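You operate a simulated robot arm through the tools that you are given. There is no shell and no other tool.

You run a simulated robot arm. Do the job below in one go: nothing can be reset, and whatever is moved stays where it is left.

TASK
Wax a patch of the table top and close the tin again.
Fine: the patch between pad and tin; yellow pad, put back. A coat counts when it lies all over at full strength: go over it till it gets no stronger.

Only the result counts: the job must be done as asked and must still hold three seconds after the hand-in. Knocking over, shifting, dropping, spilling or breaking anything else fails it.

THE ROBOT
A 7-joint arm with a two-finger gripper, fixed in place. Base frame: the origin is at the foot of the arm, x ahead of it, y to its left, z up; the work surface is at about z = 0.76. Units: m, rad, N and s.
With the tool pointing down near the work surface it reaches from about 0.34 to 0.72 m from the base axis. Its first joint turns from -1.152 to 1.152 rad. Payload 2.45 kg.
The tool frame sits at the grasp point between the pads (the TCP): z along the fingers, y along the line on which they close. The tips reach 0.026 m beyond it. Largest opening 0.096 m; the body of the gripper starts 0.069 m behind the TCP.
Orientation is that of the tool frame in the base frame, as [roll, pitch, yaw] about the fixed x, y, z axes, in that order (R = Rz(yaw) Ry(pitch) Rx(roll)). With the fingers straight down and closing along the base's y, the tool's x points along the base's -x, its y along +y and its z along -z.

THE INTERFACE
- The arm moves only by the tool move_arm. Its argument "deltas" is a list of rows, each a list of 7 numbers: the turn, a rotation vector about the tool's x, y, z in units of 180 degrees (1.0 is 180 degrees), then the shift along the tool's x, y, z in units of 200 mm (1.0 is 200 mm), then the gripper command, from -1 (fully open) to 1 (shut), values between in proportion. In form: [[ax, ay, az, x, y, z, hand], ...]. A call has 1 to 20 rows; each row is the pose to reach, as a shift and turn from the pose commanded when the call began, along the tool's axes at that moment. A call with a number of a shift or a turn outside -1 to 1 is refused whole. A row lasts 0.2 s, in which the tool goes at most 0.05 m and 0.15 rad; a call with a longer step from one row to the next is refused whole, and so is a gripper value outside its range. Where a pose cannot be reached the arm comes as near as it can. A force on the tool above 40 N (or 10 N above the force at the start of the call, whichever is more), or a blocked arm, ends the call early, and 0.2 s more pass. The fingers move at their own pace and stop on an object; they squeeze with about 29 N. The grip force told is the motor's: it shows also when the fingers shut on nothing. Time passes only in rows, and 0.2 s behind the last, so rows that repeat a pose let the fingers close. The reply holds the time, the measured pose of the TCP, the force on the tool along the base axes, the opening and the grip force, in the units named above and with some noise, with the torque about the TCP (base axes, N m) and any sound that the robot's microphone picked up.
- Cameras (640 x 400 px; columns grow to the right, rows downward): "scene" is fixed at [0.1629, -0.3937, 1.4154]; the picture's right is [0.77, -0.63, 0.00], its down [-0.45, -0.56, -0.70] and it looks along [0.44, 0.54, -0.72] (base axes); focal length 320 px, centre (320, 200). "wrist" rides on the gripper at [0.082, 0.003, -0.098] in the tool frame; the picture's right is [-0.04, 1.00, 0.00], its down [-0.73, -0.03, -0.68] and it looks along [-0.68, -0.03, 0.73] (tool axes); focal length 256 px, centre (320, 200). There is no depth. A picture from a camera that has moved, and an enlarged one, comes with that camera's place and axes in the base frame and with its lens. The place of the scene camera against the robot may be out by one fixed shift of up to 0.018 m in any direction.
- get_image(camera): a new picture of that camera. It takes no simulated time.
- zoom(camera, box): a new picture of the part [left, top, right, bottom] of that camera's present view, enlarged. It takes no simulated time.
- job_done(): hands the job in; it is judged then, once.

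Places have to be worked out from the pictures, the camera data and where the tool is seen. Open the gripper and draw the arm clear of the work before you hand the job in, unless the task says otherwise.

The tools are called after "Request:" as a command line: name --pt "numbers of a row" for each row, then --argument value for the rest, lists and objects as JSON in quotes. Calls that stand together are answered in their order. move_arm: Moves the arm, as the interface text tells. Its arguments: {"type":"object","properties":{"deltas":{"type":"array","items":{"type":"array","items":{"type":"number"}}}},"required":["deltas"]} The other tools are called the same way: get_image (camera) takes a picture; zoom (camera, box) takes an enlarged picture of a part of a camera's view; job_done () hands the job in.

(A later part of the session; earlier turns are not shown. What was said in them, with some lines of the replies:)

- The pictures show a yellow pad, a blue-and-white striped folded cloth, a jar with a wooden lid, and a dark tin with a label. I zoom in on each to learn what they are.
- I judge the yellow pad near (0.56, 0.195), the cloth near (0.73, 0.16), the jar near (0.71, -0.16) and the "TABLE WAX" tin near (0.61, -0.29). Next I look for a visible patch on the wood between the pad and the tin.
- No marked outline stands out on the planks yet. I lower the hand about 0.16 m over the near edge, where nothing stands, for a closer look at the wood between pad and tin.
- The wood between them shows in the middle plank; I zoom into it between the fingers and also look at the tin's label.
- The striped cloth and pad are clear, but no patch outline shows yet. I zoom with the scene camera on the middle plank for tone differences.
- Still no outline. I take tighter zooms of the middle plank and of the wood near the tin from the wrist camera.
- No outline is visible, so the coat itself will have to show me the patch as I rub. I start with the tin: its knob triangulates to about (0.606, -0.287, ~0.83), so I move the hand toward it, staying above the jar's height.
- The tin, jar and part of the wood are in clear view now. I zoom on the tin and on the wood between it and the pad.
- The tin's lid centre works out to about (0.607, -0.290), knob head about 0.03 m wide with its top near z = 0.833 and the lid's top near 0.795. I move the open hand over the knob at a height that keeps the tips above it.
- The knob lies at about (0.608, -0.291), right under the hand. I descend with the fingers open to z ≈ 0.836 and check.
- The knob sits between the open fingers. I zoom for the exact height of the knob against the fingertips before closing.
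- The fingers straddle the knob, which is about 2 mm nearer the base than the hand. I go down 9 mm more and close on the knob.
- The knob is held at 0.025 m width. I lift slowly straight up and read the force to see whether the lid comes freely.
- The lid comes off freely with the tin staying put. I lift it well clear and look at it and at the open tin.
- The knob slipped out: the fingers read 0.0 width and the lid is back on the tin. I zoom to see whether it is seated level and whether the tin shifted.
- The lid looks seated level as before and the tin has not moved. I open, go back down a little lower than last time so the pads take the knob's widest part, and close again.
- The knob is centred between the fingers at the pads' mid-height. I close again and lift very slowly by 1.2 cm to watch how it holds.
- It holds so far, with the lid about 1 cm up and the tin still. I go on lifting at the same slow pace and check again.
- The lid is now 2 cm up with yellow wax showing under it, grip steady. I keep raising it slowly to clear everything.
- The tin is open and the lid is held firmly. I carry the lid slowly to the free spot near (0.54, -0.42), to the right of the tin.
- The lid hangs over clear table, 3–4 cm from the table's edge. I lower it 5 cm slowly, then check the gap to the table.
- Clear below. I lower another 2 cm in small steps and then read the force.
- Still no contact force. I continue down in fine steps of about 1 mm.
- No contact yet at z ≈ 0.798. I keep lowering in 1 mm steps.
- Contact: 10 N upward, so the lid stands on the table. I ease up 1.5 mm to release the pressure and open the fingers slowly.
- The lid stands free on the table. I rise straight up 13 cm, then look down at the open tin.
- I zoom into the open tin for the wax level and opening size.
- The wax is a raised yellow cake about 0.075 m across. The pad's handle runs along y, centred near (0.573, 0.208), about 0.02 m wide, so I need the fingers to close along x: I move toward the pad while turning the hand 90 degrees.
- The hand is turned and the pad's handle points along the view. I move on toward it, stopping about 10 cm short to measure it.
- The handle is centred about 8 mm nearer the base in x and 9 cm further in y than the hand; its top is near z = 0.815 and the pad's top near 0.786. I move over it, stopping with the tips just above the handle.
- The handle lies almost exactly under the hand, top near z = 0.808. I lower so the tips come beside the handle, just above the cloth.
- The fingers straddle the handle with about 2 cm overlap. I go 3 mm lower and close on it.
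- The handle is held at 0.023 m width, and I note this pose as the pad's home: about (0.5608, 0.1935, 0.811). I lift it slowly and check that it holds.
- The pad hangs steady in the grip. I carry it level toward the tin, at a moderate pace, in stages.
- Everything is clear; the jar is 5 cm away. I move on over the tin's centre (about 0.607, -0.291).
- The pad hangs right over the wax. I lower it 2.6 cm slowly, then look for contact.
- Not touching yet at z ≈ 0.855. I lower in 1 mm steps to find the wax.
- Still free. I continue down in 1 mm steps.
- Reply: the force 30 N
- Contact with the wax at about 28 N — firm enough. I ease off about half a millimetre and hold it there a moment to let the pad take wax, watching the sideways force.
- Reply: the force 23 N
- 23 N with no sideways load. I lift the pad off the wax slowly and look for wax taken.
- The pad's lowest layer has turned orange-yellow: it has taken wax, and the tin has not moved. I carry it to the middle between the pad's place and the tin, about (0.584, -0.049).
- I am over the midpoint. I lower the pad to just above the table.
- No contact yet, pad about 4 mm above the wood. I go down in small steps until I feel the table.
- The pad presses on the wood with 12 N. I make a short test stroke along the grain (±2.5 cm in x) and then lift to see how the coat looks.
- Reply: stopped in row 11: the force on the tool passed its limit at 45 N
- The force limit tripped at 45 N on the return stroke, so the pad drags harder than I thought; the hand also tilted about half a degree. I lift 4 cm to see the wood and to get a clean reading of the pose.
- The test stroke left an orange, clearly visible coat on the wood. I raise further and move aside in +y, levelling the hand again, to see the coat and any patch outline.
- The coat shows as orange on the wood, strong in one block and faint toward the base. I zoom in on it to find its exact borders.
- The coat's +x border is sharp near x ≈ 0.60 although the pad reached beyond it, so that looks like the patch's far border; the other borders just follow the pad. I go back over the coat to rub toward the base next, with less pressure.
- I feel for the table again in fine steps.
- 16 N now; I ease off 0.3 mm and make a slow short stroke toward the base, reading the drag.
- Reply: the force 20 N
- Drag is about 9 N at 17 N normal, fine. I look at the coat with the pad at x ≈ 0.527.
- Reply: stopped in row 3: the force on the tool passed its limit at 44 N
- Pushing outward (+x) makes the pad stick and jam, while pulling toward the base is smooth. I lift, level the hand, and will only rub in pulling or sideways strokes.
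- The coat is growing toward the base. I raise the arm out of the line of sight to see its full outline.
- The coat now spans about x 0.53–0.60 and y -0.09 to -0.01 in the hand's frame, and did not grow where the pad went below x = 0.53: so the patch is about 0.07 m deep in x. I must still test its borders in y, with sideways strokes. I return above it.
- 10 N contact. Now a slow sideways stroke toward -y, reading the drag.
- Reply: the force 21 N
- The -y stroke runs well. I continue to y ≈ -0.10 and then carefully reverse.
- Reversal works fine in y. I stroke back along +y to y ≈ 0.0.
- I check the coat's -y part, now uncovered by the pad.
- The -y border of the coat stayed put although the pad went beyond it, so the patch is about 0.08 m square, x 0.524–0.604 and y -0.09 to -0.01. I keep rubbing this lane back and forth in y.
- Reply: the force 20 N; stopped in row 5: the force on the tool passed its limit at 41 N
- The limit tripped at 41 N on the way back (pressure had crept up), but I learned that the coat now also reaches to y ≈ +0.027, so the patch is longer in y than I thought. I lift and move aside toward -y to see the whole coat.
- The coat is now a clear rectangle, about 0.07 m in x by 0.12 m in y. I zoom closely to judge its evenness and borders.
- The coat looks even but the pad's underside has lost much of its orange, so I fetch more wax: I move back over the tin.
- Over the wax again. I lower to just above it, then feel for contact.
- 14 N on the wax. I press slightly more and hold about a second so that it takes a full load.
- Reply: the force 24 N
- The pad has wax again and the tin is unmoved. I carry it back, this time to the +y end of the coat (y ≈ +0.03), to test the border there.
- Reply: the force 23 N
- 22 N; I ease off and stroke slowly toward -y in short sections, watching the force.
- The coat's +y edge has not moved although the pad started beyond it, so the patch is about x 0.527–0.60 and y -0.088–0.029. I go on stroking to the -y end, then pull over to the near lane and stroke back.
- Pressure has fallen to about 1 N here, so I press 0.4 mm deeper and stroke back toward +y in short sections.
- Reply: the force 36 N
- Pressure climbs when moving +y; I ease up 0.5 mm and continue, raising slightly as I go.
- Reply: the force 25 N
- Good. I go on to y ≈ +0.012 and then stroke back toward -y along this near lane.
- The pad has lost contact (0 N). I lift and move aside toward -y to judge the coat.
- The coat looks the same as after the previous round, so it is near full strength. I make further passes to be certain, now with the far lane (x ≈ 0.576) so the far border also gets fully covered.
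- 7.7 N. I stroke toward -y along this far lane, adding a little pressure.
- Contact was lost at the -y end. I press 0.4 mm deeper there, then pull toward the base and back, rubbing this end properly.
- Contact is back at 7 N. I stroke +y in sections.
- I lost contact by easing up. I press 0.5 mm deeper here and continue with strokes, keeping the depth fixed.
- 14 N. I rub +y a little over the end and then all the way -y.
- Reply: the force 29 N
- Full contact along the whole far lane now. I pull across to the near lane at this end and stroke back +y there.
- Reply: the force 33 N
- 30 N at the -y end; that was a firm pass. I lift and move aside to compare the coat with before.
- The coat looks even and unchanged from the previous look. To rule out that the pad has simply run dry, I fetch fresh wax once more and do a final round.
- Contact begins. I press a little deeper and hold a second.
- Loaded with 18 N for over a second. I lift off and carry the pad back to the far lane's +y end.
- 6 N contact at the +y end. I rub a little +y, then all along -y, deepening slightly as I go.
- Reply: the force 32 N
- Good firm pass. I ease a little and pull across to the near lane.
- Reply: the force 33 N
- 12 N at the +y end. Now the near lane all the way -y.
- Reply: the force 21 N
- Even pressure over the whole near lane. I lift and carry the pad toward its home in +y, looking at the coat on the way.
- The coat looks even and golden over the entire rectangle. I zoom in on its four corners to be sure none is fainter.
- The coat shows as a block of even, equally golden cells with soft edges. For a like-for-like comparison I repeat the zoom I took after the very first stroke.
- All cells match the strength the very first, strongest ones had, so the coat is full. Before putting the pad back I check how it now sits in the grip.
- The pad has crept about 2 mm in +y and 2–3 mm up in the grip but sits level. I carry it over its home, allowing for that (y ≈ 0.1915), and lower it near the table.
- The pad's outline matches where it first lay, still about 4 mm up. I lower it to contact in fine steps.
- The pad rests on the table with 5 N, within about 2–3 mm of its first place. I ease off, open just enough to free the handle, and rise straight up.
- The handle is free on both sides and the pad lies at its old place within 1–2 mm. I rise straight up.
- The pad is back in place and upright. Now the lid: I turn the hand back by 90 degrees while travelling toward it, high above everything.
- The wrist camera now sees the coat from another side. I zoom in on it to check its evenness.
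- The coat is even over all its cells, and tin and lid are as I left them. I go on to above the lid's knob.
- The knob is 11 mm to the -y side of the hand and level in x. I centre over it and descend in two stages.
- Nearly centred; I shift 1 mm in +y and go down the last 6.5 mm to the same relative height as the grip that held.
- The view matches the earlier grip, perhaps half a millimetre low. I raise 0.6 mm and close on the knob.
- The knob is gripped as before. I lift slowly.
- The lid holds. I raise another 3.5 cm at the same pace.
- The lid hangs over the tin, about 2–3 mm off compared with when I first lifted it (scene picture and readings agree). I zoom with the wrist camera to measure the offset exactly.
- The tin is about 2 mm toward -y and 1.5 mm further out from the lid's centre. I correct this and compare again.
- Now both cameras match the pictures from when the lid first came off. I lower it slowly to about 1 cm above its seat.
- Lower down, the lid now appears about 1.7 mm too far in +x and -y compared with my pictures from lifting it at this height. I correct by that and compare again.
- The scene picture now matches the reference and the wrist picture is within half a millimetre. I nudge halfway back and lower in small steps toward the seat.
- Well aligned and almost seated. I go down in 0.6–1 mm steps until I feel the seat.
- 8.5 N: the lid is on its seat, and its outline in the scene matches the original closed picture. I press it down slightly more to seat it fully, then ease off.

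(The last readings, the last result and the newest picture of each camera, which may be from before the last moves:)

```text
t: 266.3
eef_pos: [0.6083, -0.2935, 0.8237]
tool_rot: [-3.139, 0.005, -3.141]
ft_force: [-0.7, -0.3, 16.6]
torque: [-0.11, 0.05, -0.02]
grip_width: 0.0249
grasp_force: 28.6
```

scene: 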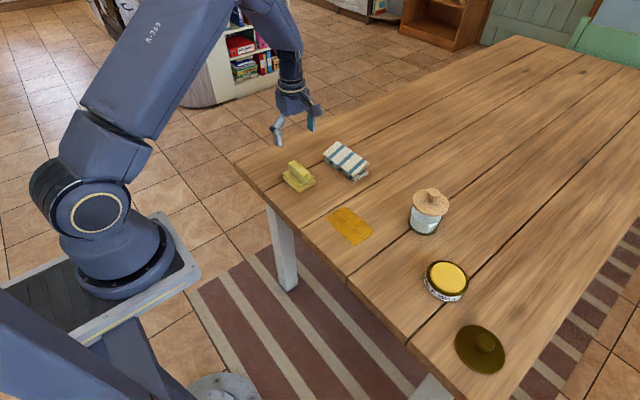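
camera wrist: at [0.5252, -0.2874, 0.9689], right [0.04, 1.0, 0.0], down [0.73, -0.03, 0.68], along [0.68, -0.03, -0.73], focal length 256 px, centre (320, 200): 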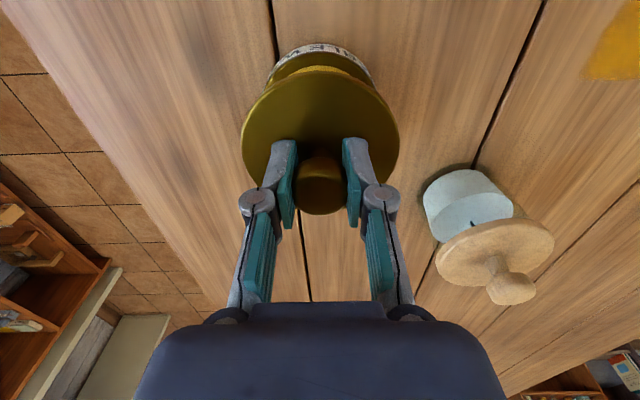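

16.6 N, firmly seated. I ease off, open the fingers and rise straight up.

Request:
move_arm --pt "0 0 0 0 0 -0.003 1" --pt "0 0 0 0 0 -0.003 0.4" --pt "0 0 0 0 0 -0.003 0.2" --pt "0 0 0 0 0 -0.003 0" --pt "0 0 0 0 0 -0.003 0" --pt "0 0 0 0 0 -0.003 0"

Request:
zoom --camera "wrist" --box '[220, 40, 420, 240]'

Request:
move_arm --pt "0 0 0 0 0 -0.02 0" --pt "0 0 0 0 0 -0.06 0" --pt "0 0 0 0 0 -0.12 0" --pt "0 0 0 0 0 -0.2 0" --pt "0 0 0 0 0 -0.32 -0.5" --pt "0 0 0 0 0 -0.45 -1" --pt "0 0 0 0 0 -0.6 -1" --pt "0 0 0 0 0 -0.75 -1" --pt "0 0 0 0 0 -0.75 -1"

Request:
get_image --camera "wrist"

Request:
zoom --camera "scene" --box '[410, 240, 490, 310]'

```text
t: 267.7
eef_pos: [0.6058, -0.291, 0.8235]
tool_rot: [3.139, 0.0, -3.141]
ft_force: [0.3, -1.0, 0.5]
torque: [-0.02, -0.04, -0.01]
grip_width: 0.0479
grasp_force: 0.0
```

```text
2.00 times, centred on (320, 140) of wrist
camera zoom: at [0.5274, -0.2883, 0.9213], right [0.04, 1.0, 0.0], down [0.73, -0.03, 0.68], along [0.68, -0.03, -0.73], focal length 512 px, centre (320, 320)
```

zoom: 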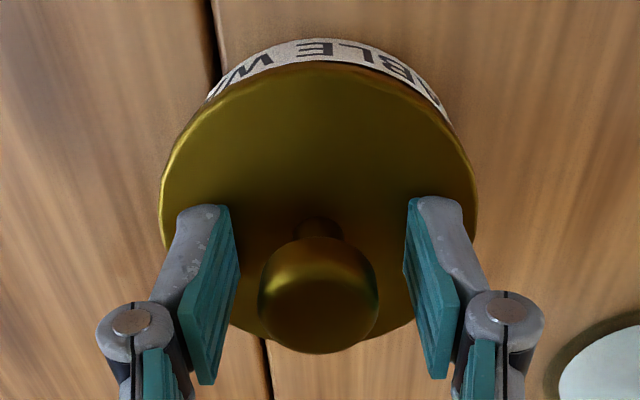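

```text
t: 269.7
eef_pos: [0.6062, -0.2904, 0.9742]
tool_rot: [3.14, 0.0, 3.141]
ft_force: [-0.1, -0.4, -0.8]
torque: [-0.02, -0.04, -0.01]
grip_width: 0.096
grasp_force: 0.0
```

```text
taken
camera wrist: at [0.5261, -0.2872, 1.072], right [0.04, 1.0, 0.0], down [0.73, -0.03, 0.68], along [0.68, -0.03, -0.73], focal length 256 px, centre (320, 200)
```

wrist: 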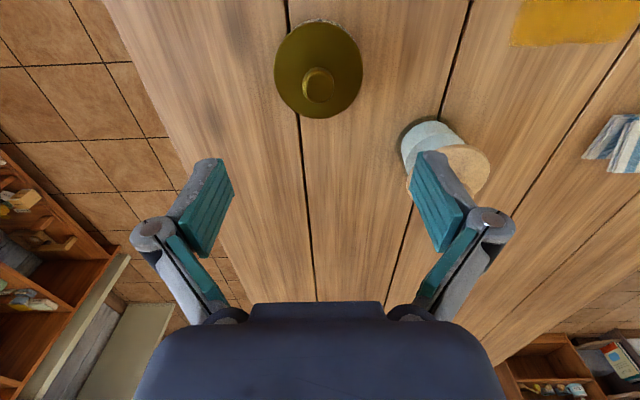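

```text
5.71 times, centred on (450, 275) of scene
camera zoom: at [0.1629, -0.3937, 1.4154], right [0.77, -0.63, 0.0], down [-0.45, -0.56, -0.7], along [0.44, 0.54, -0.72], focal length 1828 px, centre (-423, -229)
```

zoom: 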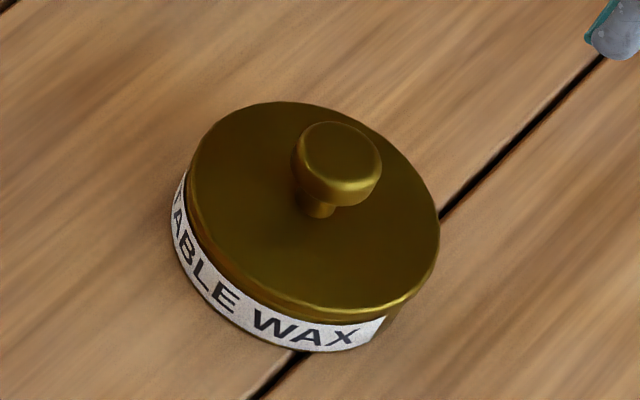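

The tin is closed and looks just as at the start. I draw the arm back up to about its starting pose and then check everything.

Request:
move_arm --pt "0 0 0 0.05 0.08 -0.08 -1" --pt "0 0 0 0.15 0.2 -0.18 -1" --pt "0 0 0 0.27 0.33 -0.28 -1" --pt "0 0 0 0.4 0.46 -0.38 -1" --pt "0 0 0 0.52 0.6 -0.46 -1" --pt "0 0 0 0.64 0.74 -0.52 -1" --pt "0 0 0 0.74 0.86 -0.56 -1" --pt "0 0 0 0.84 0.96 -0.58 -1" --pt "0 0 0 0.84 0.96 -0.58 -1"

Request:
get_image --camera "scene"

Request:
get_image --camera "wrist"

Request:
zoom --camera "scene" --box '[260, 130, 390, 211]'

Request:
zoom --camera "scene" --box '[370, 170, 530, 310]'

```text
t: 271.7
eef_pos: [0.4383, -0.0994, 1.0905]
tool_rot: [3.141, 0.0, -3.141]
ft_force: [-0.2, -0.8, -0.1]
torque: [-0.01, 0.0, 0.0]
grip_width: 0.096
grasp_force: 0.0
```

```text
taken
```

scene: 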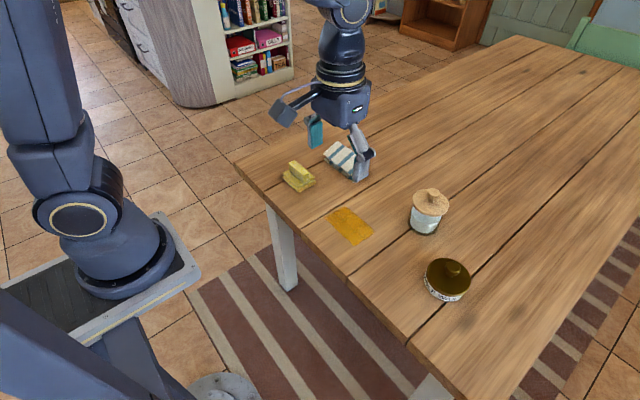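

```text
taken
camera wrist: at [0.3585, -0.097, 1.1887], right [0.04, 1.0, 0.0], down [0.73, -0.03, 0.68], along [0.68, -0.03, -0.73], focal length 256 px, centre (320, 200)
```

wrist: 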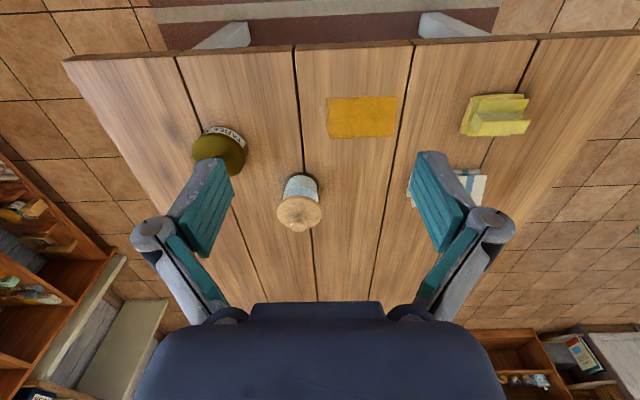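

```text
4.92 times, centred on (325, 170) of scene
camera zoom: at [0.1628, -0.3937, 1.4154], right [0.77, -0.63, 0.0], down [-0.45, -0.56, -0.7], along [0.44, 0.54, -0.72], focal length 1574 px, centre (295, 345)
```

zoom: 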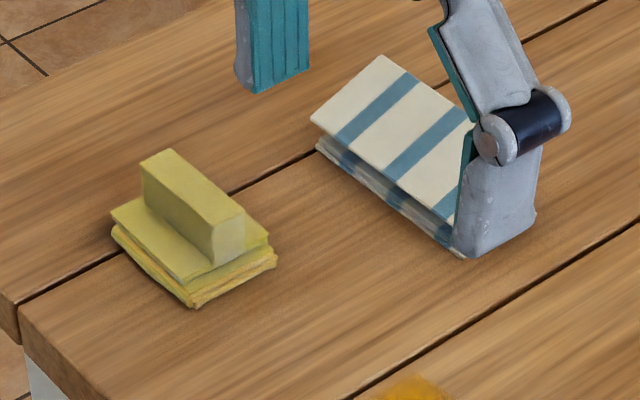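

```text
2.86 times, centred on (450, 240) of scene
camera zoom: at [0.1628, -0.3937, 1.4154], right [0.77, -0.63, 0.0], down [-0.45, -0.56, -0.7], along [0.44, 0.54, -0.72], focal length 914 px, centre (-51, 86)
```

zoom: 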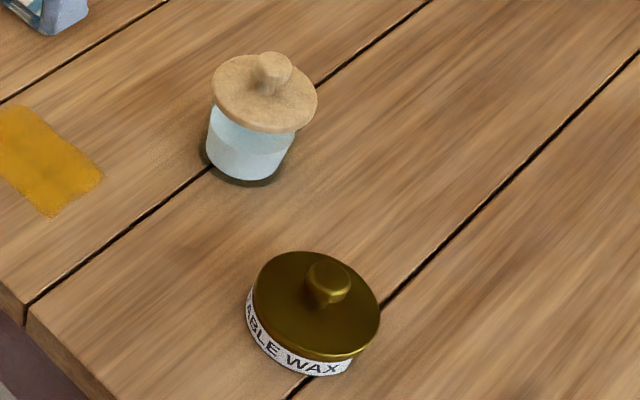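

Pad, cloth, jar and tin all match their first places to within a millimetre or two, and the tin is closed. A last close look at the coat with the arm out of the way.

Request:
zoom --camera "scene" --box '[320, 200, 384, 250]'

Request:
zoom --camera "wrist" --box '[310, 80, 420, 150]'

```text
8.00 times, centred on (352, 225) of scene
camera zoom: at [0.1628, -0.3937, 1.4154], right [0.77, -0.63, 0.0], down [-0.45, -0.56, -0.7], along [0.44, 0.54, -0.72], focal length 2559 px, centre (64, 0)
```

zoom: 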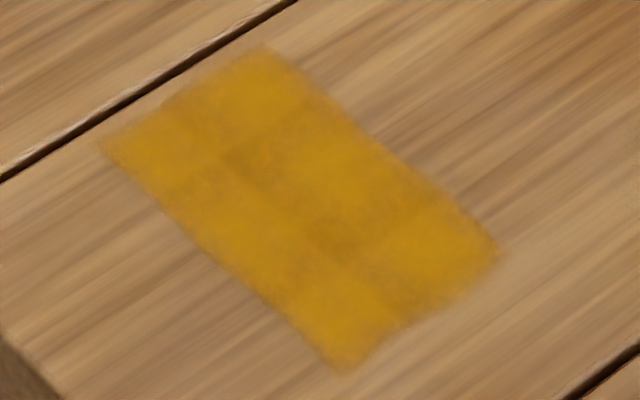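

```text
5.71 times, centred on (365, 115) of wrist
camera zoom: at [0.3585, -0.097, 1.1887], right [0.04, 1.0, 0.0], down [0.73, -0.03, 0.68], along [0.68, -0.03, -0.73], focal length 1463 px, centre (63, 686)
```

zoom: 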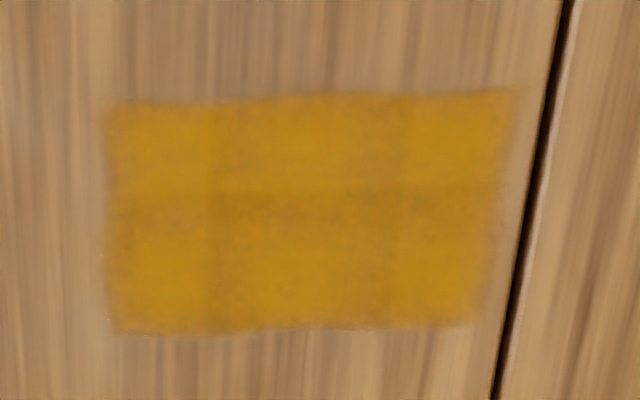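

The coat is even and full over the whole patch, the tin is closed, the yellow pad is back in its place, the hand is open and clear. I hand the job in.

Request:
job_done

```text
The job is handed in.
```

I waxed the patch between the pad and the tin, closed the tin, and put the yellow pad back. The job has been handed in; I have no verdict yet.

- **Coat:** The patch is about 7 by 12 cm and shows an even golden coat. I used three loads of wax. The last rounds made no visible difference, so I judged it to be at full strength; I could only check that by eye.
- **Tin:** The lid is back on and pressed down, and it looks the same as at the start. On my first try at opening it, the lid slipped out of the fingers and dropped back onto the tin. The tin did not move.
- **Pad:** It lies within about 2 mm of where it was.
- **Other items:** The jar and the striped cloth were not touched and look unmoved.
- **Force stops:** While rubbing, the arm hit its force limit three times when the pad stuck on the wood. Each time I lifted and went on, and nothing was knocked or shifted.

The gripper is open and the arm is clear of the table.
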